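You operate a simulated robot arm through the tools that you are given. There is no shell and no other tool. Be economical: measure what you need, move in short steps, check, and stop when the job is done.

Carry out the task below with a simulated robot arm. There is one attempt and no reset: what you move stays moved.

TASK
Press the cell test button three times. Then fetch the teal cell and set it on top of the green cable coil. Then fetch the orange cell and set it on top of the teal pad.

It is judged by the outcome, as a careful person would: the job done as asked, and still so three seconds after it is handed in. It fails if anything else is knocked over, pushed out of place, dropped, spilled or broken.

THE ROBOT
A 7-joint arm with a two-finger parallel gripper, fixed in place. Base frame: the origin is at the foot of the arm, x ahead of it, y to its left, z up; the work surface is at about z = 0. Lengths are in cm, angles in rad, forces in N, time in s.
With the tool pointing down near the work surface it reaches from about 22 to 58 cm from the base axis. Its first joint turns from -1.152 to 1.152 rad. Payload 2.5 kg.
Tool frame: the origin (TCP) lies between the finger pads and is the grasp point; the fingertips stand 2.3 cm ahead of it; z points along the fingers, y is the line along which they close. The gripper opens to 9.4 cm. The fingers are 3.8 cm wide and 1 cm thick; the gripper's body (5.4 by 9.6 cm) begins 3.9 cm behind the TCP.
Orientation is that of the tool frame in the base frame, as [roll, pitch, yaw] about the fixed x, y, z axes, in that order (R = Rz(yaw) Ry(pitch) Rx(roll)). With the fingers straight down and closing along the base's y, the tool's x points along the base's -x, its y along +y and its z along -z.

THE INTERFACE
- The arm moves only by the tool drive_tool. Its argument "rows" is a list of rows, each a list of 3 entries, a list of its own where there are three numbers: the shift along the tool's x, y, z in cm, then the turn, a rotation vector about the tool's x, y, z in rad, then the closure, from 0 (fully open) to 1 (shut). In form: [[[dx, dy, dz], [wx, wy, wz], claw], ...]. A call has 1 to 20 rows; each row shifts and turns the commanded pose from where the row before left it, along the tool's axes as they then stand. A row lasts 0.2 s, in which the tool goes at most 5 cm and 0.15 rad; a call with a longer step from one row to the next is refused whole, and so is a gripper value outside its range. A pose out of reach is approached as far as the arm can. The call stops where the force on the tool passes 40 N (or 10 N more than at its start, if that is more) or the arm is blocked; 0.2 s more then pass. The fingers move at their own pace (about 10.8 cm/s each) and stop on an object; they squeeze with about 21 N. The grip force told is the motor's: it shows also when the fingers shut on nothing. Time passes only in rows, and 0.2 s behind the last, so rows that do not move let the fingers close. It gives the time, the measured TCP pose, the force on the tool (base axes), the opening and the grip force at its end, in the units of the frame above (readings bear some noise).
- Cameras (640 x 400 px; columns grow to the right, rows downward): "scene" is fixed at [12.45, -41.76, 53.27]; the picture's right is [0.77, -0.64, 0.00], its down [-0.44, -0.53, -0.73] and it looks along [0.47, 0.56, -0.69] (base axes); focal length 214 px, centre (320, 200). "wrist" rides on the gripper at [-3.9, 0, -4.4] in the tool frame; the picture's right is [0.00, -1.00, 0.00], its down [0.97, 0.00, -0.24] and it looks along [0.24, 0.00, 0.97] (tool axes); focal length 218 px, centre (320, 200).
- snapshot(camera): a new picture of that camera. No time passes.
- pixel_to_xyz(camera, pixels): for up to 12 pixels [column, row] of the newest picture of that camera ("zoom" is the newest enlarged one), the place [x, y, z] in the base frame of the surface seen there, good to about 0.2 cm. No time passes.
- enlarge(camera, box): a new picture of the part [left, top, right, bottom] of that camera's present view, enlarged. No time passes.
- close_job(): hands the job in; it is judged then, once.

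Work in short steps. Measure before you move; look again where a grasp or a placing could have gone wrong, and mend it. You have 80 turns and 38 pictures in all, the two below and enlarged ones among them. Open the gripper and draw the arm clear of the work before you hand the job in, unless the task says otherwise; then end with one line.

The tools are called after "Request:" as name(argument=value, ...) on one line, values as JSON. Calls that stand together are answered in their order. drive_tool: Moves the arm, as the interface text tells. Its arguments: {"type":"object","properties":{"rows":{"type":"array"}},"required":["rows"]} The other tools are called the same way: snapshot (camera) takes a picture; pixel_to_xyz (camera, pixels) gives the place of the surface under pixels of a picture; enlarge (camera, box) takes an enlarged picture of a part of a camera's view; close_job () hands the job in.

At the start:

```text
time_s: 0.0
position: [30.02, 12.06, 38.91]
tool_rot: [-3.142, 0.0, -3.14]
contact_force: [0.2, 0.3, 0.0]
grip_width: 9.39
gripper_force: 0.0
```

scene: 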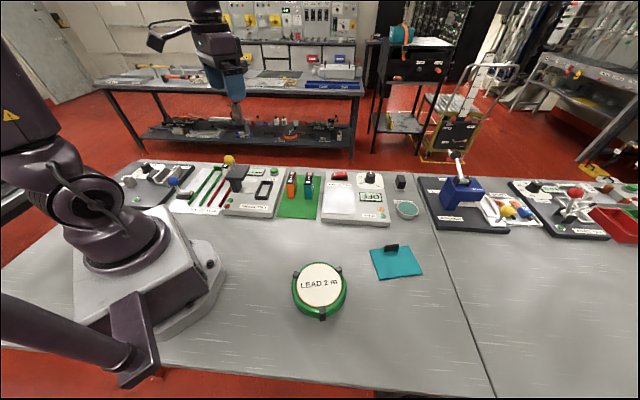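
wrist: 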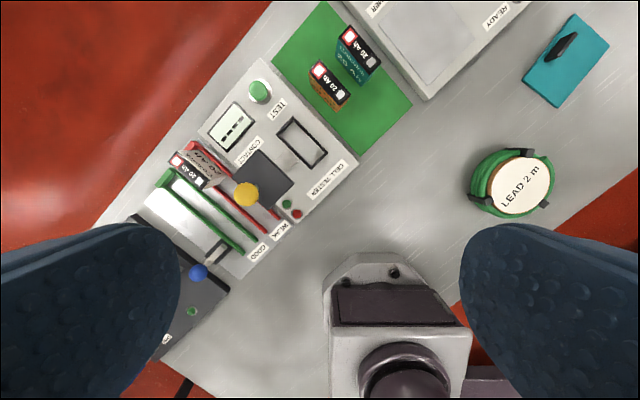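

The wrist view shows the green TEST button near (260,91), with the orange and teal cells at (328,85) and (357,55). I'll enlarge both views and measure.

Request:
enlarge(camera="wrist", box=[180, 0, 440, 240])

Request:
enlarge(camera="scene", box=[200, 140, 440, 330])

Request:
pixel_to_xyz(camera="wrist", pixels=[[260, 91], [328, 80], [358, 50], [330, 100], [355, 75], [565, 60], [562, 46], [540, 80], [515, 188], [485, 185], [246, 194], [270, 120]])

```text
1.67 times, centred on (310, 120) of wrist
```

zoom: 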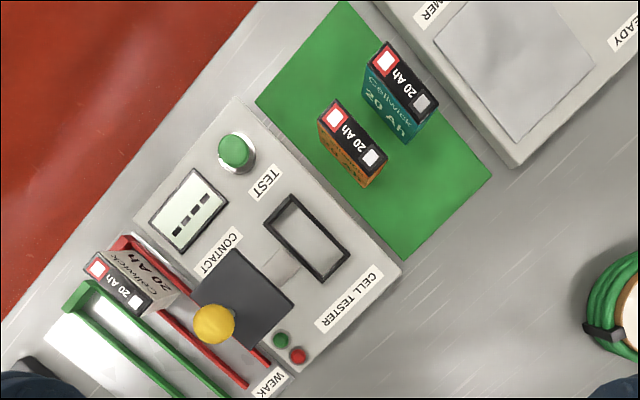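

```text
2.11 times, centred on (320, 235) of scene
```

zoom: 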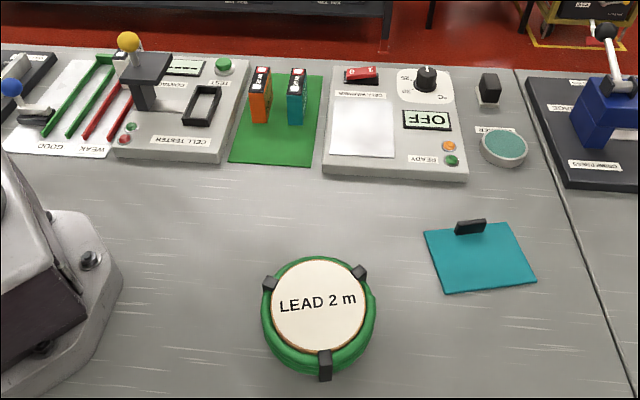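

```text
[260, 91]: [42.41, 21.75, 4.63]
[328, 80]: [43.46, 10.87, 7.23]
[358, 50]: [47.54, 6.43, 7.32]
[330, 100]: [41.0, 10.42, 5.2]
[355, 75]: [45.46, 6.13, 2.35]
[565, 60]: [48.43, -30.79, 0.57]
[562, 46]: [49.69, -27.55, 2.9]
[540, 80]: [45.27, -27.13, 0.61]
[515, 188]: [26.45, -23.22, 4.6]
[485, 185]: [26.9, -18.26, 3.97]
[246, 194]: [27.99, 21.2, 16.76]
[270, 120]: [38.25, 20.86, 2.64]
```

Button top is at about (42.4, 21.75, 4.6). I close the fingers and move above it, staying high first.

Request:
drive_tool(rows=[[[-3.1, 2.42, 0], [0, 0, 0], 1], [[-3.1, 2.42, 0], [0, 0, 0], 1], [[-3.1, 2.42, 0], [0, 0, 0], 1], [[-3.1, 2.42, 0], [0, 0, 0], 1], [[0, 0, 4.5], [0, 0, 0], 1], [[0, 0, 4.5], [0, 0, 0], 1], [[0, 0, 4.5], [0, 0, 0], 1], [[0, 0, 4.5], [0, 0, 0], 1], [[0, 0, 3], [0, 0, 0], 1], [[0, 0, 0], [0, 0, 0], 1]])

Request:
snapshot(camera="wrist")

Request:
snapshot(camera="scene")

```text
time_s: 2.2
position: [42.33, 21.67, 17.88]
tool_rot: [3.141, -0.001, 3.141]
contact_force: [0.0, -0.1, -0.4]
grip_width: 0.0
gripper_force: 20.9
```

```text
33 pictures are left
```

wrist: 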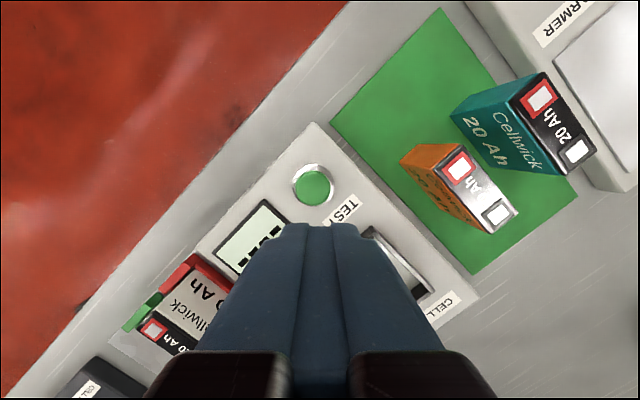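

```text
32 pictures are left
```

scene: 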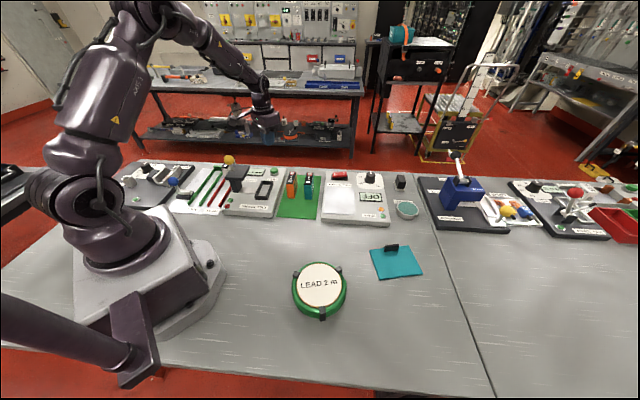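

From here the button is at (313,186) and the cells are clear. I'll measure the button centre and rim, and the cell top corners.

Request:
pixel_to_xyz(camera="wrist", pixels=[[313, 186], [301, 183], [326, 187], [313, 173], [292, 190], [444, 156], [465, 147], [516, 214], [493, 231], [513, 95], [594, 150], [545, 76]])

Request:
enlarge(camera="wrist", box=[390, 60, 610, 250])

```text
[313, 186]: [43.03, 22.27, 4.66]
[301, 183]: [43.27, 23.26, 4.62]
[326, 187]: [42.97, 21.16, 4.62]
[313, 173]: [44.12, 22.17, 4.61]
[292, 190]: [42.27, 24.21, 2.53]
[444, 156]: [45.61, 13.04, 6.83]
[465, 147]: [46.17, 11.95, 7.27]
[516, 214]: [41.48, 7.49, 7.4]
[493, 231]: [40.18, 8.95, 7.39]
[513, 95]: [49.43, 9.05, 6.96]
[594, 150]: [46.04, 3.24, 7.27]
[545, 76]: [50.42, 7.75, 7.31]
```

```text
2.11 times, centred on (500, 155) of wrist
```

zoom: 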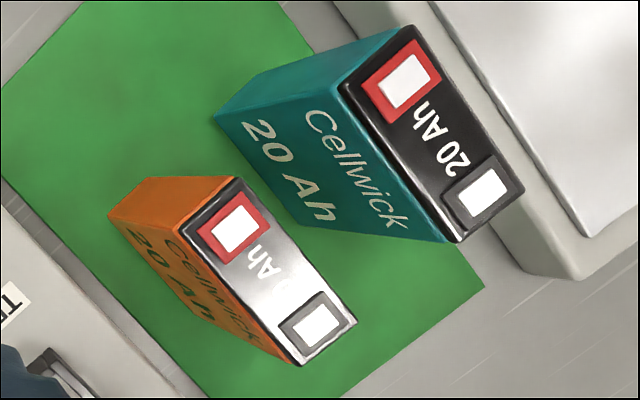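

Button centre is (43.0, 22.2), top 4.65. I line up over it and descend until the tips are about 0.5 cm above.

Request:
drive_tool(rows=[[[-0.69, 0.55, 0], [0, 0, 0], 1], [[0, 0, 4], [0, 0, 0], 1], [[0, 0, 4], [0, 0, 0], 1], [[0, 0, 2.4], [0, 0, 0], 1], [[0, 0, 0], [0, 0, 0], 1]])

Request:
enlarge(camera="scene", box=[200, 130, 340, 230])

```text
time_s: 3.4
position: [43.09, 22.23, 7.59]
tool_rot: [3.141, 0.001, -3.14]
contact_force: [0.3, 0.1, -0.8]
grip_width: 0.0
gripper_force: 21.1
```

```text
4.00 times, centred on (270, 180) of scene
```

zoom: 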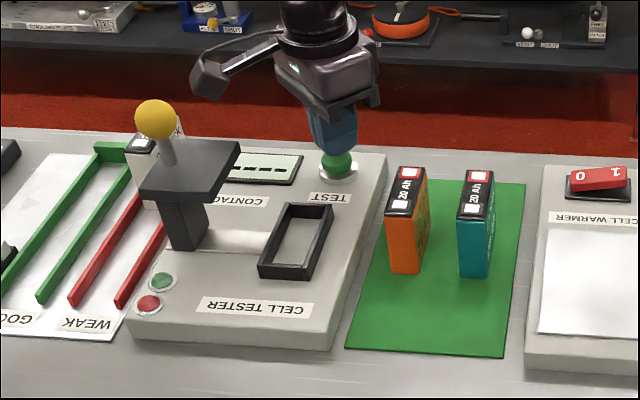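

The tips sit right over the button. I press once, slowly, to learn the travel.

Request:
drive_tool(rows=[[[0, 0, 0.5], [0, 0, 0], 1], [[0, 0, 0.2], [0, 0, 0], 1], [[0, 0, 0.2], [0, 0, 0], 1], [[0, 0, 0.2], [0, 0, 0], 1]])

```text
time_s: 4.4
position: [43.02, 22.31, 6.55]
tool_rot: [3.141, -0.001, -3.141]
contact_force: [-0.5, -0.8, 1.7]
grip_width: 0.01
gripper_force: 21.1
```

Contact with 1.7 N and about 0.4 cm in; the button isn't bottomed yet, so I continue gently.

Request:
drive_tool(rows=[[[0, 0, 0.1], [0, 0, 0], 1], [[0, 0, 0.1], [0, 0, 0], 1], [[0, 0, 0.1], [0, 0, 0], 1]])

Request:
enlarge(camera="scene", box=[200, 130, 340, 230])

```text
time_s: 5.2
position: [43.1, 22.38, 6.26]
tool_rot: [3.141, 0.0, -3.141]
contact_force: [1.1, -1.2, 2.9]
grip_width: 0.0
gripper_force: 20.9
```

```text
4.00 times, centred on (270, 180) of scene
```

zoom: 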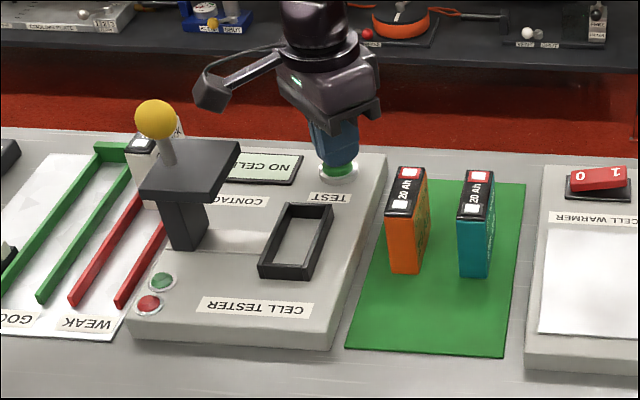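

The display now says NO CELL, so the press registered. I release fully and check that it springs back.

Request:
drive_tool(rows=[[[0, 0, -0.7], [0, 0, 0], 1], [[0, 0, -0.8], [0, 0, 0], 1], [[0, 0, 0], [0, 0, 0], 1], [[0, 0, 0], [0, 0, 0], 1]])

Request:
enlarge(camera="scene", box=[200, 130, 340, 230])

```text
time_s: 6.2
position: [43.05, 22.37, 7.78]
tool_rot: [3.141, 0.0, 3.141]
contact_force: [0.2, 0.6, -0.2]
grip_width: 0.0
gripper_force: 21.0
```

```text
4.00 times, centred on (270, 180) of scene
```

zoom: 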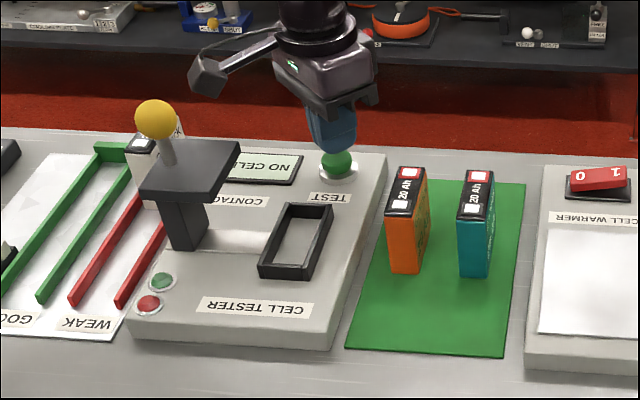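

It springs back. Second press to the same depth, then release.

Request:
drive_tool(rows=[[[0, 0, 0.8], [0, 0, 0], 1], [[0, 0, 0.3], [0, 0, 0], 1], [[0, 0, 0.2], [0, 0, 0], 1], [[0, 0, 0.2], [0, 0, 0], 1], [[0, 0, 0], [0, 0, 0], 1]])

Request:
drive_tool(rows=[[[0, 0, -0.7], [0, 0, 0], 1], [[0, 0, -0.8], [0, 0, 0], 1], [[0, 0, 0], [0, 0, 0], 1], [[0, 0, 0], [0, 0, 0], 1]])

Request:
drive_tool(rows=[[[0, 0, 0.8], [0, 0, 0], 1], [[0, 0, 0.3], [0, 0, 0], 1], [[0, 0, 0.2], [0, 0, 0], 1], [[0, 0, 0.2], [0, 0, 0], 1], [[0, 0, 0], [0, 0, 0], 1]])

```text
time_s: 7.4
position: [43.12, 22.39, 6.23]
tool_rot: [-3.141, 0.0, -3.14]
contact_force: [1.6, -0.1, 3.2]
grip_width: 0.01
gripper_force: 20.8
```

```text
time_s: 8.4
position: [42.97, 22.36, 7.72]
tool_rot: [3.141, 0.0, 3.141]
contact_force: [-0.3, -1.2, 0.0]
grip_width: 0.0
gripper_force: 21.0
```

```text
time_s: 9.6
position: [43.1, 22.32, 6.1]
tool_rot: [-3.141, 0.001, 3.141]
contact_force: [-1.8, 1.5, 3.3]
grip_width: 0.0
gripper_force: 20.8
```

Three presses done, all at full depth. I lift off, go above the teal cell, turn by about 45° to match the cells' faces, and set the opening to about 4.5 cm.

Request:
drive_tool(rows=[[[0, 0, -2], [0, 0, 0], 1], [[0, 0, -4], [0, 0, 0], 1], [[0, 0, -4], [0, 0, 0], 1], [[0, 0, -4], [0, 0, 0], 1], [[0, 0, -2], [0, 0, 0], 1], [[-1.1, -4.03, 0], [0, 0, 0], 0.52], [[-1.1, -4.03, 0], [0, 0, 0], 0.52], [[-1.1, -4.03, 0], [0, 0, 0], 0.52], [[-1.1, -4.03, 0], [0, 0, 0], 0.52], [[0, 0, 0], [0, 0, -0.13], 0.52], [[0, 0, 0], [0, 0, -0.13], 0.52], [[0, 0, 0], [0, 0, -0.13], 0.52], [[0, 0, 0], [0, 0, -0.13], 0.52], [[0, 0, 0], [0, 0, -0.13], 0.52], [[0, 0, 0], [0, 0, -0.13], 0.52], [[0, 0, 0], [0, 0, 0], 0.52]])

Request:
snapshot(camera="wrist")

Request:
enlarge(camera="scene", box=[200, 130, 440, 290])

```text
time_s: 13.0
position: [47.49, 6.24, 22.22]
tool_rot: [3.141, 0.0, -2.357]
contact_force: [-0.2, -0.4, 0.2]
grip_width: 4.53
gripper_force: 0.1
```

```text
27 pictures are left
```

wrist: 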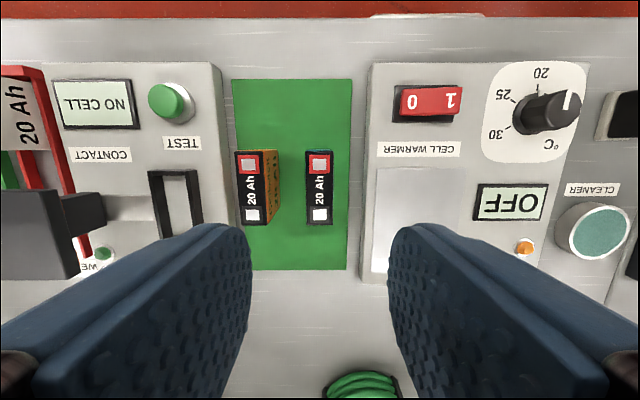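

```text
2.50 times, centred on (320, 210) of scene
```

zoom: 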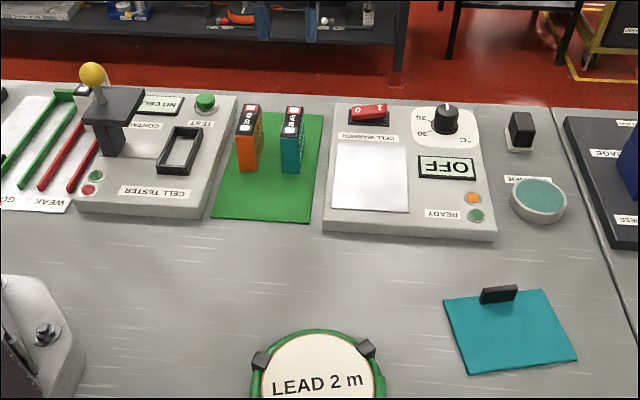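

The view is square to the cells; the teal cell's top is at (320,187). I measure its corners and the surroundings.

Request:
pixel_to_xyz(camera="wrist", pixels=[[308, 153], [331, 153], [308, 223], [331, 223], [320, 190], [238, 153], [262, 153], [240, 221], [264, 221], [367, 230], [285, 240], [360, 385]])

Request:
pixel_to_xyz(camera="zoom", pixels=[[446, 301], [544, 290], [577, 358], [470, 374], [510, 330], [480, 300], [517, 290], [497, 287], [320, 385], [265, 358], [366, 348], [320, 348]])

Request:
enlarge(camera="scene", box=[260, 220, 450, 340])

```text
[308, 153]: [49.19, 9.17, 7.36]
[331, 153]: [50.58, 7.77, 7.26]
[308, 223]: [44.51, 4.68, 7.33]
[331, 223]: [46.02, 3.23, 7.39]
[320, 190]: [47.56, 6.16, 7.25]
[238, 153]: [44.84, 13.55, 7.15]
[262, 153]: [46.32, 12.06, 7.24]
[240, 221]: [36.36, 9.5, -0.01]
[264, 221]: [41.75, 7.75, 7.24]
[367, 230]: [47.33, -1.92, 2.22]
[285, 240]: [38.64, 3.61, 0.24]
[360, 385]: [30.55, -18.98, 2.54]
```

```text
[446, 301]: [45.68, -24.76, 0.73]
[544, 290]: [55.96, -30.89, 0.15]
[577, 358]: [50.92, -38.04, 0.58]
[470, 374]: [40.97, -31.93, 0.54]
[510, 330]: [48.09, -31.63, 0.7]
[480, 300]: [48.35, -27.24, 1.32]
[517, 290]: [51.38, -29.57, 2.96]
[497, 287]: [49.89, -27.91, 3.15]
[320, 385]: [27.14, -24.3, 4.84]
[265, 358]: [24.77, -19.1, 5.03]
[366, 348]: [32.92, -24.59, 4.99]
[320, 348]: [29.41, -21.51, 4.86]
```

```text
3.33 times, centred on (355, 280) of scene
```

zoom: 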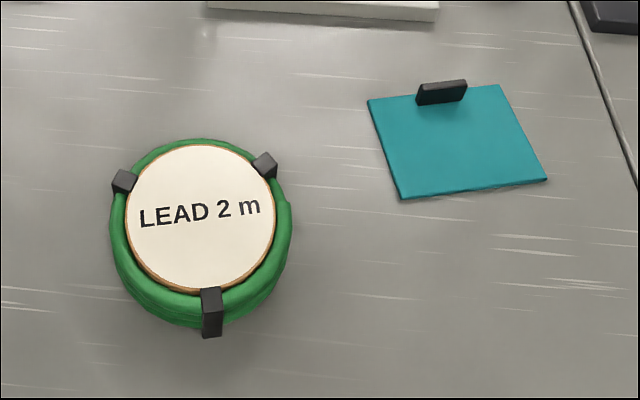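

Teal cell centre is (47.58, 6.21), top 7.3, about 6.4 × 2 cm; the TCP is right above it. I descend to z≈5.3 with the fingers at 4.5 cm.

Request:
drive_tool(rows=[[[0, 0, 4], [0, 0, 0], 0.52], [[0, 0, 4], [0, 0, 0], 0.52], [[0, 0, 4], [0, 0, 0], 0.52], [[0, 0, 2.5], [0, 0, 0], 0.52], [[0, 0, 2.4], [0, 0, 0], 0.52], [[0, 0, 0], [0, 0, 0], 0.52]])

Request:
enlarge(camera="scene", box=[240, 130, 380, 230])

Request:
pixel_to_xyz(camera="scene", pixels=[[298, 286], [342, 283], [320, 264], [320, 304], [320, 285], [297, 273], [339, 267], [322, 309]])

```text
time_s: 14.4
position: [47.55, 6.3, 5.42]
tool_rot: [-3.141, -0.001, -2.36]
contact_force: [0.2, 0.4, 0.4]
grip_width: 4.52
gripper_force: 0.1
```

```text
4.00 times, centred on (310, 180) of scene
```

zoom: 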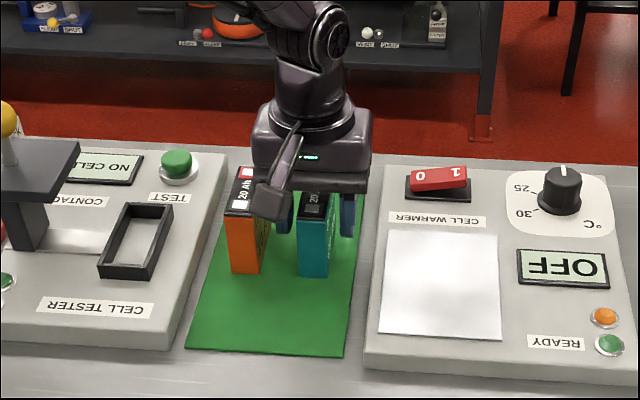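

```text
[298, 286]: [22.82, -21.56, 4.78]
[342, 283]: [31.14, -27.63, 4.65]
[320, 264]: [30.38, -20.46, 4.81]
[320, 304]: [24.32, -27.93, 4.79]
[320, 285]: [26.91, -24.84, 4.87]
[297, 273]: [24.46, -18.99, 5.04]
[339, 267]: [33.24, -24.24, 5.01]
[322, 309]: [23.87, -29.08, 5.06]
```

The fingers straddle the teal cell cleanly. Coil disc centre is about (27.2, -24.3), z≈4.8. I close.

Request:
drive_tool(rows=[[[0, 0, 0], [0, 0, 0], 0.7], [[0, 0, 0], [0, 0, 0], 1], [[0, 0, 0], [0, 0, 0], 1], [[0, 0, 0], [0, 0, 0], 1]])

Request:
drive_tool(rows=[[[0, 0, -1], [0, 0, 0], 1], [[0, 0, -2], [0, 0, 0], 1], [[0, 0, -3], [0, 0, 0], 1], [[0, 0, -3], [0, 0, 0], 1], [[0, 0, -3], [0, 0, 0], 1], [[0, 0, -3], [0, 0, 0], 1], [[0, 0, 0], [0, 0, 0], 1]])

Request:
snapshot(camera="scene")

```text
time_s: 15.4
position: [47.53, 6.13, 5.31]
tool_rot: [-3.141, -0.001, -2.361]
contact_force: [-0.4, -0.3, -0.2]
grip_width: 2.61
gripper_force: 20.9
```

```text
time_s: 17.0
position: [47.45, 6.07, 20.25]
tool_rot: [-3.141, 0.0, -2.361]
contact_force: [0.2, -0.2, -2.7]
grip_width: 2.59
gripper_force: 20.8
```

```text
23 pictures are left
```

scene: 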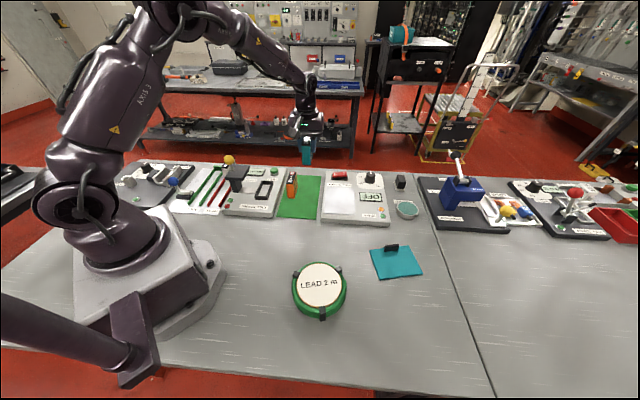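

The teal cell is held (2.6 cm, weight showing). I turn back 45° and carry it at height to above the coil.

Request:
drive_tool(rows=[[[0, 0, 0], [0, 0, 0.13], 1], [[0, 0, 0], [0, 0, 0.13], 1], [[0, 0, 0], [0, 0, 0.13], 1], [[0, 0, 0], [0, 0, 0.13], 1], [[0, 0, 0], [0, 0, 0.13], 1], [[0, 0, 0], [0, 0, 0.13], 1], [[2.02, -3.04, 0], [0, 0, 0], 1], [[2.02, -3.04, 0], [0, 0, 0], 1], [[2.02, -3.04, 0], [0, 0, 0], 1], [[2.02, -3.04, 0], [0, 0, 0], 1], [[2.02, -3.04, 0], [0, 0, 0], 1], [[2.02, -3.04, 0], [0, 0, 0], 1], [[2.02, -3.04, 0], [0, 0, 0], 1], [[2.02, -3.04, 0], [0, 0, 0], 1], [[2.02, -3.04, 0], [0, 0, 0], 1], [[2.02, -3.04, 0], [0, 0, 0], 1], [[0, 0, 0], [0, 0, 0], 1]])

Request:
snapshot(camera="wrist")

Request:
snapshot(camera="scene")

```text
time_s: 20.6
position: [27.2, -24.28, 20.16]
tool_rot: [3.139, -0.001, -3.14]
contact_force: [0.3, 0.1, -3.6]
grip_width: 2.58
gripper_force: 21.3
```

```text
22 pictures are left
```

wrist: 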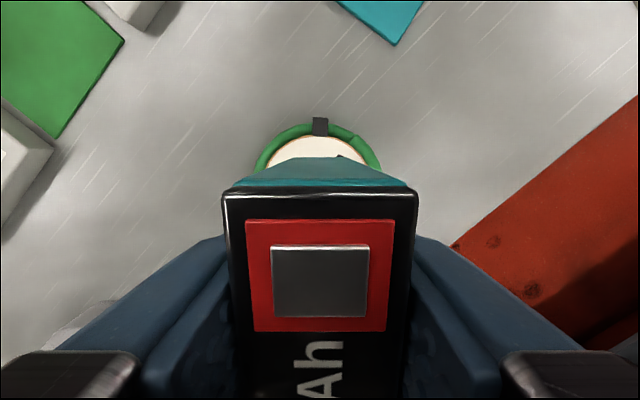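

```text
21 pictures are left
```

scene: 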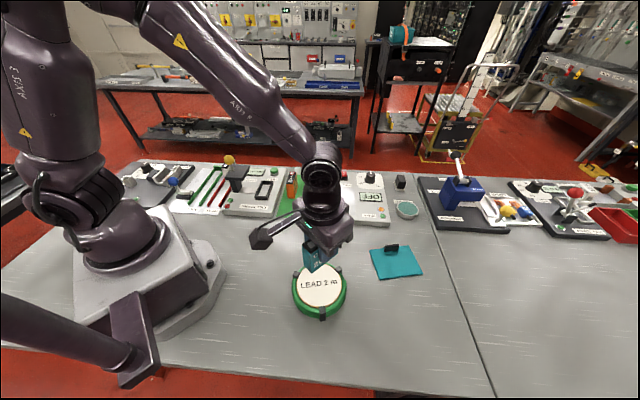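

It is centred over the coil. I lower to about 0.7 cm above the disc and check.

Request:
drive_tool(rows=[[[0, 0, 3], [0, 0, 0], 1], [[0, 0, 3], [0, 0, 0], 1], [[0, 0, 2.2], [0, 0, 0], 1], [[0, 0, 1.2], [0, 0, 0], 1], [[0, 0, 0], [0, 0, 0], 1]])

Request:
enlarge(camera="scene", box=[250, 220, 390, 330])

```text
time_s: 21.8
position: [27.33, -24.21, 10.88]
tool_rot: [-3.141, -0.001, 3.141]
contact_force: [0.0, -0.7, -1.9]
grip_width: 2.57
gripper_force: 20.8
```

```text
3.64 times, centred on (320, 275) of scene
```

zoom: 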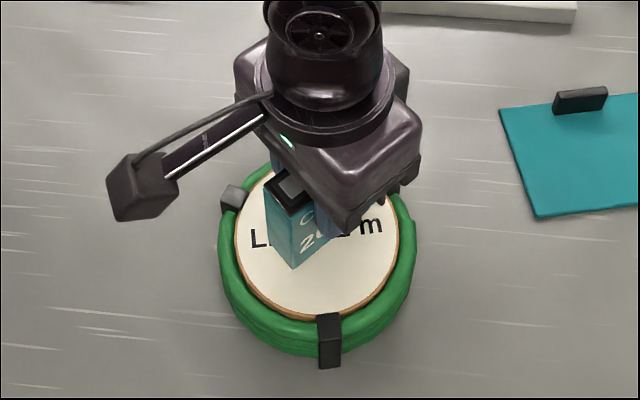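

Position looks central. I lower in fine steps to touch.

Request:
drive_tool(rows=[[[0, 0, 0.3], [0, 0, 0], 1], [[0, 0, 0.2], [0, 0, 0], 1], [[0, 0, 0.2], [0, 0, 0], 1], [[0, 0, 0], [0, 0, 0], 1]])

```text
time_s: 22.8
position: [27.42, -24.32, 10.37]
tool_rot: [-3.14, 0.0, -3.142]
contact_force: [0.2, -0.1, -3.1]
grip_width: 2.59
gripper_force: 21.0
```

Request:
drive_tool(rows=[[[0, 0, 0.15], [0, 0, 0], 1], [[0, 0, 0.1], [0, 0, 0], 1], [[0, 0, 0], [0, 0, 0], 1]])

```text
time_s: 23.6
position: [27.35, -24.33, 9.98]
tool_rot: [-3.141, 0.0, 3.141]
contact_force: [0.2, -0.1, -1.5]
grip_width: 2.6
gripper_force: 21.5
```

Force has eased from -3 to -1.5 N, so it may just be touching; I go down slightly further to confirm.

Request:
drive_tool(rows=[[[0, 0, 0.1], [0, 0, 0], 1], [[0, 0, 0], [0, 0, 0], 1]])

```text
time_s: 24.2
position: [27.32, -24.09, 9.93]
tool_rot: [3.141, 0.001, -3.141]
contact_force: [0.3, 1.0, 5.9]
grip_width: 2.59
gripper_force: 20.8
```

Firm contact (5.9 N). I open to release and rise.

Request:
drive_tool(rows=[[[0, 0, 0], [0, 0, 0], 0.65], [[0, 0, 0], [0, 0, 0], 0.5], [[0, 0, 0], [0, 0, 0], 0.5], [[0, 0, -1], [0, 0, 0], 0.5], [[0, 0, -3], [0, 0, 0], 0.5], [[0, 0, -4], [0, 0, 0], 0.5], [[0, 0, -4], [0, 0, 0], 0.5], [[0, 0, 0], [0, 0, 0], 0.5]])

Request:
snapshot(camera="wrist")

Request:
enlarge(camera="scene", box=[250, 220, 390, 330])

```text
time_s: 26.0
position: [27.31, -24.34, 21.82]
tool_rot: [-3.141, 0.001, 3.141]
contact_force: [0.1, 1.3, 0.2]
grip_width: 4.69
gripper_force: 0.0
```

```text
19 pictures are left
```

wrist: 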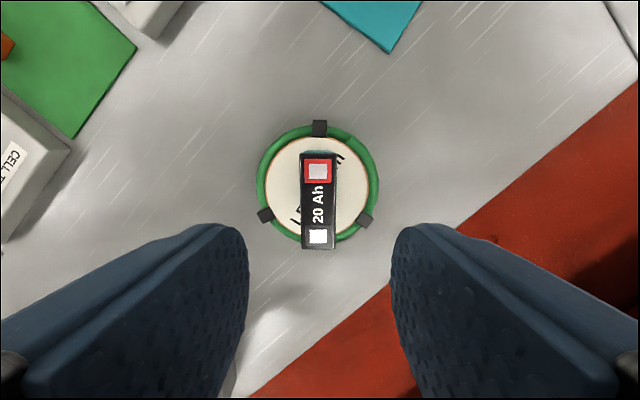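

```text
3.64 times, centred on (320, 275) of scene
```

zoom: 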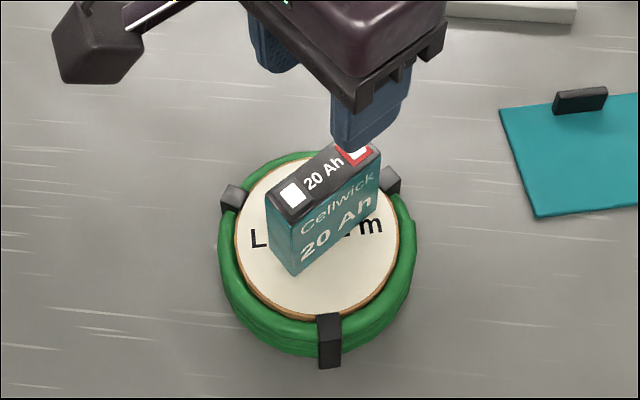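

The teal cell stands upright and centred on the coil. Now I go back above the orange cell at about (43.2, 10.5), turning 45°.

Request:
drive_tool(rows=[[[-1.59, 3.48, 0], [0, 0, 0], 0.5], [[-1.59, 3.48, 0], [0, 0, 0], 0.5], [[-1.59, 3.48, 0], [0, 0, 0], 0.5], [[-1.59, 3.48, 0], [0, 0, 0], 0.5], [[-1.59, 3.48, 0], [0, 0, 0], 0.5], [[-1.59, 3.48, 0], [0, 0, 0], 0.5], [[-1.59, 3.48, 0], [0, 0, 0], 0.5], [[-1.59, 3.48, 0], [0, 0, 0], 0.5], [[-1.59, 3.48, 0], [0, 0, 0], 0.5], [[-1.59, 3.48, 0], [0, 0, 0], 0.5], [[0, 0, 0], [0, 0, -0.13], 0.5], [[0, 0, 0], [0, 0, -0.13], 0.5], [[0, 0, 0], [0, 0, -0.13], 0.5], [[0, 0, 0], [0, 0, -0.13], 0.5], [[0, 0, 0], [0, 0, -0.13], 0.5], [[0, 0, 0], [0, 0, -0.13], 0.5], [[0, 0, 0], [0, 0, 0], 0.5]])

Request:
snapshot(camera="wrist")

```text
time_s: 29.6
position: [43.15, 10.54, 21.77]
tool_rot: [3.141, 0.001, -2.358]
contact_force: [0.1, -0.1, -0.2]
grip_width: 4.69
gripper_force: 0.0
```

```text
17 pictures are left
```

wrist: 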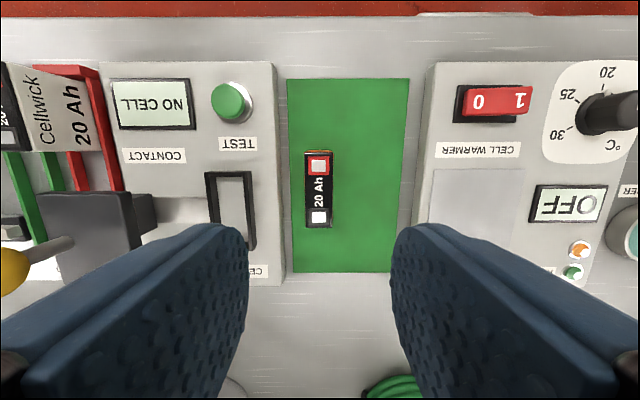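

The orange cell top is at (319,190), centred between the fingers. I verify the centre, then descend.

Request:
pixel_to_xyz(camera="wrist", pixels=[[307, 156], [330, 156], [308, 224], [330, 224], [273, 190], [247, 200]])

Request:
drive_tool(rows=[[[0, 0, 4], [0, 0, 0], 0.5], [[0, 0, 4], [0, 0, 0], 0.5], [[0, 0, 3], [0, 0, 0], 0.5], [[0, 0, 1.2], [0, 0, 0], 0.5], [[0, 0, 0], [0, 0, 0], 0.5]])

```text
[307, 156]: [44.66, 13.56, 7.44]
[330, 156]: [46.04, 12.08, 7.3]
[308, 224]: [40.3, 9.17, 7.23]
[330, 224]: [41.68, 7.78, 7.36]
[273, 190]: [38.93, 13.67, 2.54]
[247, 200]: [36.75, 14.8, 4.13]
```

```text
time_s: 30.8
position: [43.29, 10.41, 9.76]
tool_rot: [-3.141, 0.001, -2.362]
contact_force: [-0.2, 0.7, 0.8]
grip_width: 4.71
gripper_force: 0.0
```

Centre (43.17, 10.65) agrees and the tester's edge is 5 cm away. I descend to grip height and close.

Request:
drive_tool(rows=[[[0, 0.15, 2.2], [0, 0, 0], 0.5], [[0, 0, 2.2], [0, 0, 0], 0.5], [[0, 0, 0], [0, 0, 0], 0.5], [[0, 0, 0], [0, 0, 0], 0.7], [[0, 0, 0], [0, 0, 0], 1], [[0, 0, 0], [0, 0, 0], 1], [[0, 0, 0], [0, 0, 0], 1]])

Request:
drive_tool(rows=[[[0, 0, -1], [0, 0, 0], 1], [[0, 0, -2], [0, 0, 0], 1], [[0, 0, -3], [0, 0, 0], 1], [[0, 0, -3], [0, 0, 0], 1], [[0, 0, -3], [0, 0, 0], 1], [[0, 0, -3], [0, 0, 0], 1], [[0, 0, 0], [0, 0, 0], 1]])

Request:
enlarge(camera="scene", box=[200, 80, 440, 300])

```text
time_s: 32.4
position: [43.07, 10.58, 5.42]
tool_rot: [-3.14, -0.002, -2.361]
contact_force: [-0.8, 0.2, -0.1]
grip_width: 2.59
gripper_force: 21.3
```

```text
time_s: 34.0
position: [43.18, 10.54, 20.45]
tool_rot: [3.14, -0.002, -2.362]
contact_force: [-0.4, 0.0, -2.2]
grip_width: 2.6
gripper_force: 21.1
```

```text
1.82 times, centred on (320, 190) of scene
```

zoom: 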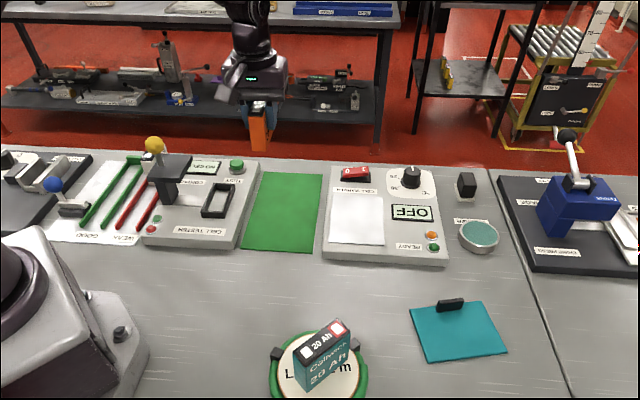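

The orange cell is held. I re-measure the teal pad: corners near (412,310), (482,303), (505,349), (429,359) and its clip at (450,304).

Request:
pixel_to_xyz(camera="zoom", pixels=[[413, 310], [481, 304], [504, 348], [430, 358], [460, 335], [438, 303], [464, 299], [440, 311], [464, 308]])

```text
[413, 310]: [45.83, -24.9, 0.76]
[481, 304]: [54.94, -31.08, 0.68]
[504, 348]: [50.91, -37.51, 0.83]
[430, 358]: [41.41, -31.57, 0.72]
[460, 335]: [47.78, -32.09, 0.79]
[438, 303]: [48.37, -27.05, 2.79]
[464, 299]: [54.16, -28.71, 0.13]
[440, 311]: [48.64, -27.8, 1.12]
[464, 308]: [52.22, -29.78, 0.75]
```

Pad centre is (48.3, -31.3), z≈0.75, with its long side at about -34°; the clip is on the far edge. I aim for (46.9, -31.2), the cell along the long side and clear of the clip. Now I turn and carry it over.

Request:
drive_tool(rows=[[[0, 0, 0], [0, 0, 0.13], 1], [[0, 0, 0], [0, 0, 0.13], 1], [[0, 0, 0], [0, 0, 0.13], 1], [[0, 0, 0], [0, 0, 0.13], 1], [[0, 0, 0], [0, 0, 0.13], 1], [[0, 0, 0], [0, 0, 0.13], 1], [[-0.37, -4.17, 0], [0, 0, 0], 1], [[-0.37, -4.17, 0], [0, 0, 0], 1], [[-0.37, -4.17, 0], [0, 0, 0], 1], [[-0.37, -4.17, 0], [0, 0, 0], 1], [[-0.37, -4.17, 0], [0, 0, 0], 1], [[-0.37, -4.17, 0], [0, 0, 0], 1], [[-0.37, -4.17, 0], [0, 0, 0], 1], [[-0.37, -4.17, 0], [0, 0, 0], 1], [[-0.37, -4.17, 0], [0, 0, 0], 1], [[-0.37, -4.17, 0], [0, 0, 0], 1], [[0, 0, 0], [0, 0, 0.149], 1], [[0, 0, 0], [0, 0, 0.149], 1], [[0, 0, 0], [0, 0, 0.149], 1], [[0, 0, 0], [0, 0, 0.149], 1]])

Request:
snapshot(camera="wrist")

Request:
snapshot(camera="scene")

```text
time_s: 38.2
position: [46.89, -30.97, 20.38]
tool_rot: [3.14, 0.0, 2.543]
contact_force: [0.1, -0.9, -3.0]
grip_width: 2.58
gripper_force: 21.5
```

```text
15 pictures are left
```

wrist: 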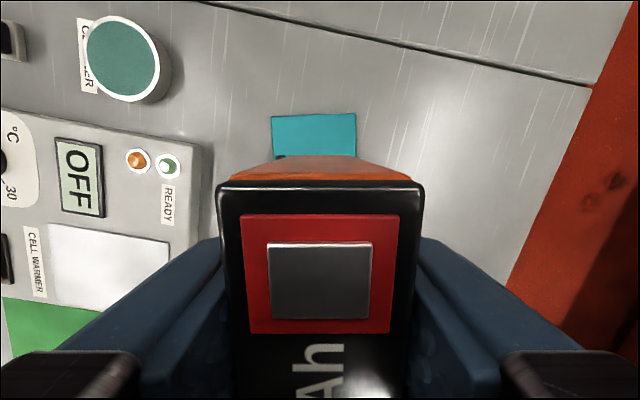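

```text
14 pictures are left
```

scene: 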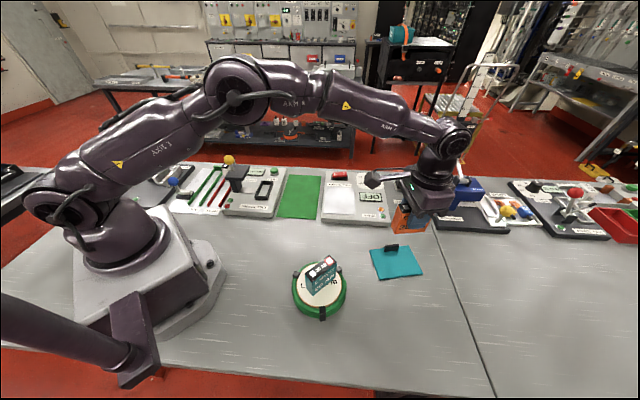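

Aligned with the pad. I shift slightly away from the clip and descend to about 1.2 cm above the pad.

Request:
drive_tool(rows=[[[0, -0.3, 3], [0, 0, 0], 1], [[0, 0, 3], [0, 0, 0], 1], [[0, 0, 3], [0, 0, 0], 1], [[0, 0, 3], [0, 0, 0], 1], [[0, 0, 1.2], [0, 0, 0], 1], [[0, 0, 0], [0, 0, 0], 1]])

Request:
enlarge(camera="scene", box=[330, 190, 470, 300])

```text
time_s: 39.6
position: [46.73, -31.22, 7.12]
tool_rot: [3.141, 0.001, 2.545]
contact_force: [-0.3, 0.6, -2.3]
grip_width: 2.6
gripper_force: 21.6
```

```text
3.64 times, centred on (400, 245) of scene
```

zoom: 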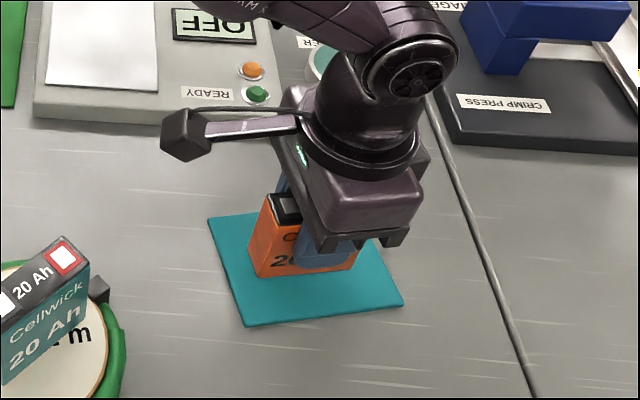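

The cell is well within the pad. I lower in small steps.

Request:
drive_tool(rows=[[[0, 0, 0.5], [0, 0, 0], 1], [[0, 0, 0.3], [0, 0, 0], 1], [[0, 0, 0.2], [0, 0, 0], 1], [[0, 0, 0], [0, 0, 0], 1]])

```text
time_s: 40.6
position: [46.68, -31.31, 6.04]
tool_rot: [3.14, 0.0, 2.545]
contact_force: [0.7, 0.0, -3.1]
grip_width: 2.62
gripper_force: 21.5
```

Request:
drive_tool(rows=[[[0, 0, 0.1], [0, 0, 0], 1], [[0, 0, 0.1], [0, 0, 0], 1], [[0, 0, 0], [0, 0, 0], 1]])

```text
time_s: 41.4
position: [46.59, -31.16, 5.82]
tool_rot: [-3.141, 0.0, 2.547]
contact_force: [0.1, -0.1, -3.3]
grip_width: 2.59
gripper_force: 20.9
```

Request:
drive_tool(rows=[[[0, 0, 0.1], [0, 0, 0], 1], [[0, 0, 0.05], [0, 0, 0], 1], [[0, 0, 0], [0, 0, 0], 1]])

```text
time_s: 42.2
position: [46.8, -31.14, 5.61]
tool_rot: [-3.142, 0.0, 2.546]
contact_force: [-0.5, -0.4, -2.1]
grip_width: 2.6
gripper_force: 21.1
```

Request:
drive_tool(rows=[[[0, 0, 0.1], [0, 0, 0], 1], [[0, 0, 0], [0, 0, 0], 1]])

```text
time_s: 42.8
position: [46.76, -31.24, 5.75]
tool_rot: [3.141, -0.001, 2.547]
contact_force: [-0.8, 0.7, -2.7]
grip_width: 2.57
gripper_force: 20.6
```

Request:
drive_tool(rows=[[[0, 0, 0.1], [0, 0, 0], 1], [[0, 0, 0], [0, 0, 0], 1]])

```text
time_s: 43.4
position: [46.73, -31.12, 5.6]
tool_rot: [3.141, 0.001, 2.546]
contact_force: [-3.4, 1.8, 5.5]
grip_width: 2.61
gripper_force: 21.1
```

Contact is confirmed (5.5 N). I release to about 4.2 cm and rise.

Request:
drive_tool(rows=[[[0, 0, 0], [0, 0, 0], 0.65], [[0, 0, 0], [0, 0, 0], 0.55], [[0, 0, 0], [0, 0, 0], 0.55], [[0, 0, -1], [0, 0, 0], 0.55], [[0, 0, -3], [0, 0, 0], 0.55], [[0, 0, -4], [0, 0, 0], 0.5], [[0, 0, -4], [0, 0, 0], 0.5], [[0, 0, -4], [0, 0, 0], 0.3], [[0, 0, 0], [0, 0, 0], 0]])

Request:
snapshot(camera="wrist")

Request:
enlarge(camera="scene", box=[260, 190, 470, 330])

```text
time_s: 45.4
position: [46.8, -31.05, 21.42]
tool_rot: [-3.141, -0.001, 2.546]
contact_force: [-0.3, 0.3, -1.0]
grip_width: 9.38
gripper_force: 0.2
```

```text
12 pictures are left
```

wrist: 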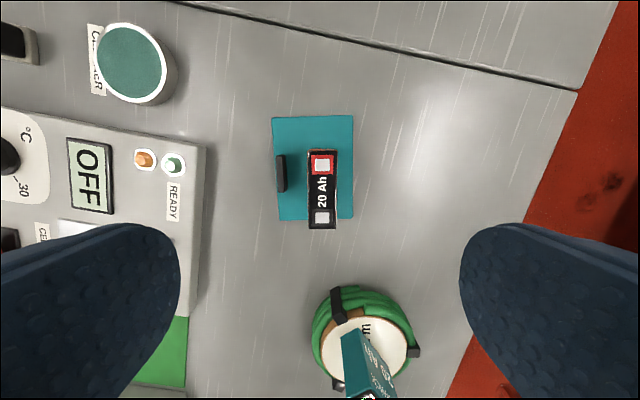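

```text
2.86 times, centred on (365, 260) of scene
```

zoom: 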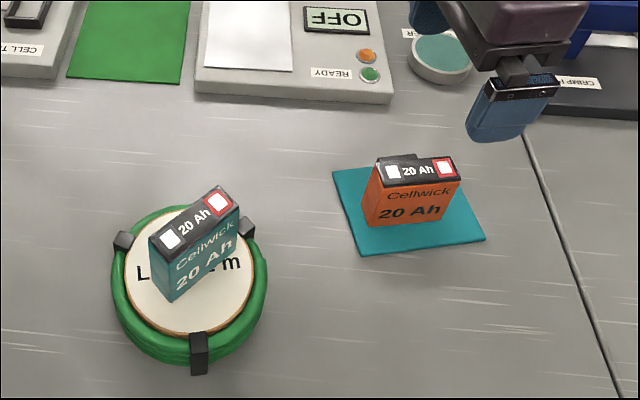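

Both cells stand upright where asked. I draw the arm up and away and take a last look.

Request:
drive_tool(rows=[[[0, 0, -4], [0, 0, 0], 0], [[0, 0, -4], [0, 0, 0], 0], [[0, 0, -4], [0, 0, 0], 0], [[2, 3, -1], [0, 0, 0], 0], [[2, 3, 0], [0, 0, 0], 0], [[2, 3, 0], [0, 0, 0], 0], [[2, 3, 0], [0, 0, 0], 0], [[2, 3, 0], [0, 0, 0], 0], [[0, 0, 0], [0, 0, 0], 0], [[0, 0, 0], [0, 0, 0], 0]])

Request:
snapshot(camera="scene")

```text
time_s: 47.6
position: [46.86, -13.12, 34.55]
tool_rot: [3.142, -0.001, 2.545]
contact_force: [0.7, 0.1, 0.3]
grip_width: 9.41
gripper_force: 0.0
```

```text
10 pictures are left
```

scene: 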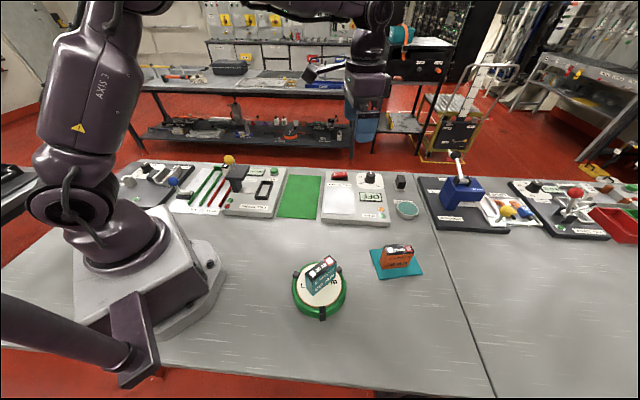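

Everything is in place and the arm is clear, so I hand the job in.

Request:
close_job()

```text
The job is handed in.
```

I pressed the cell test button three times, set the teal cell upright on the green cable coil and the orange cell upright on the teal pad, and nothing else was disturbed.
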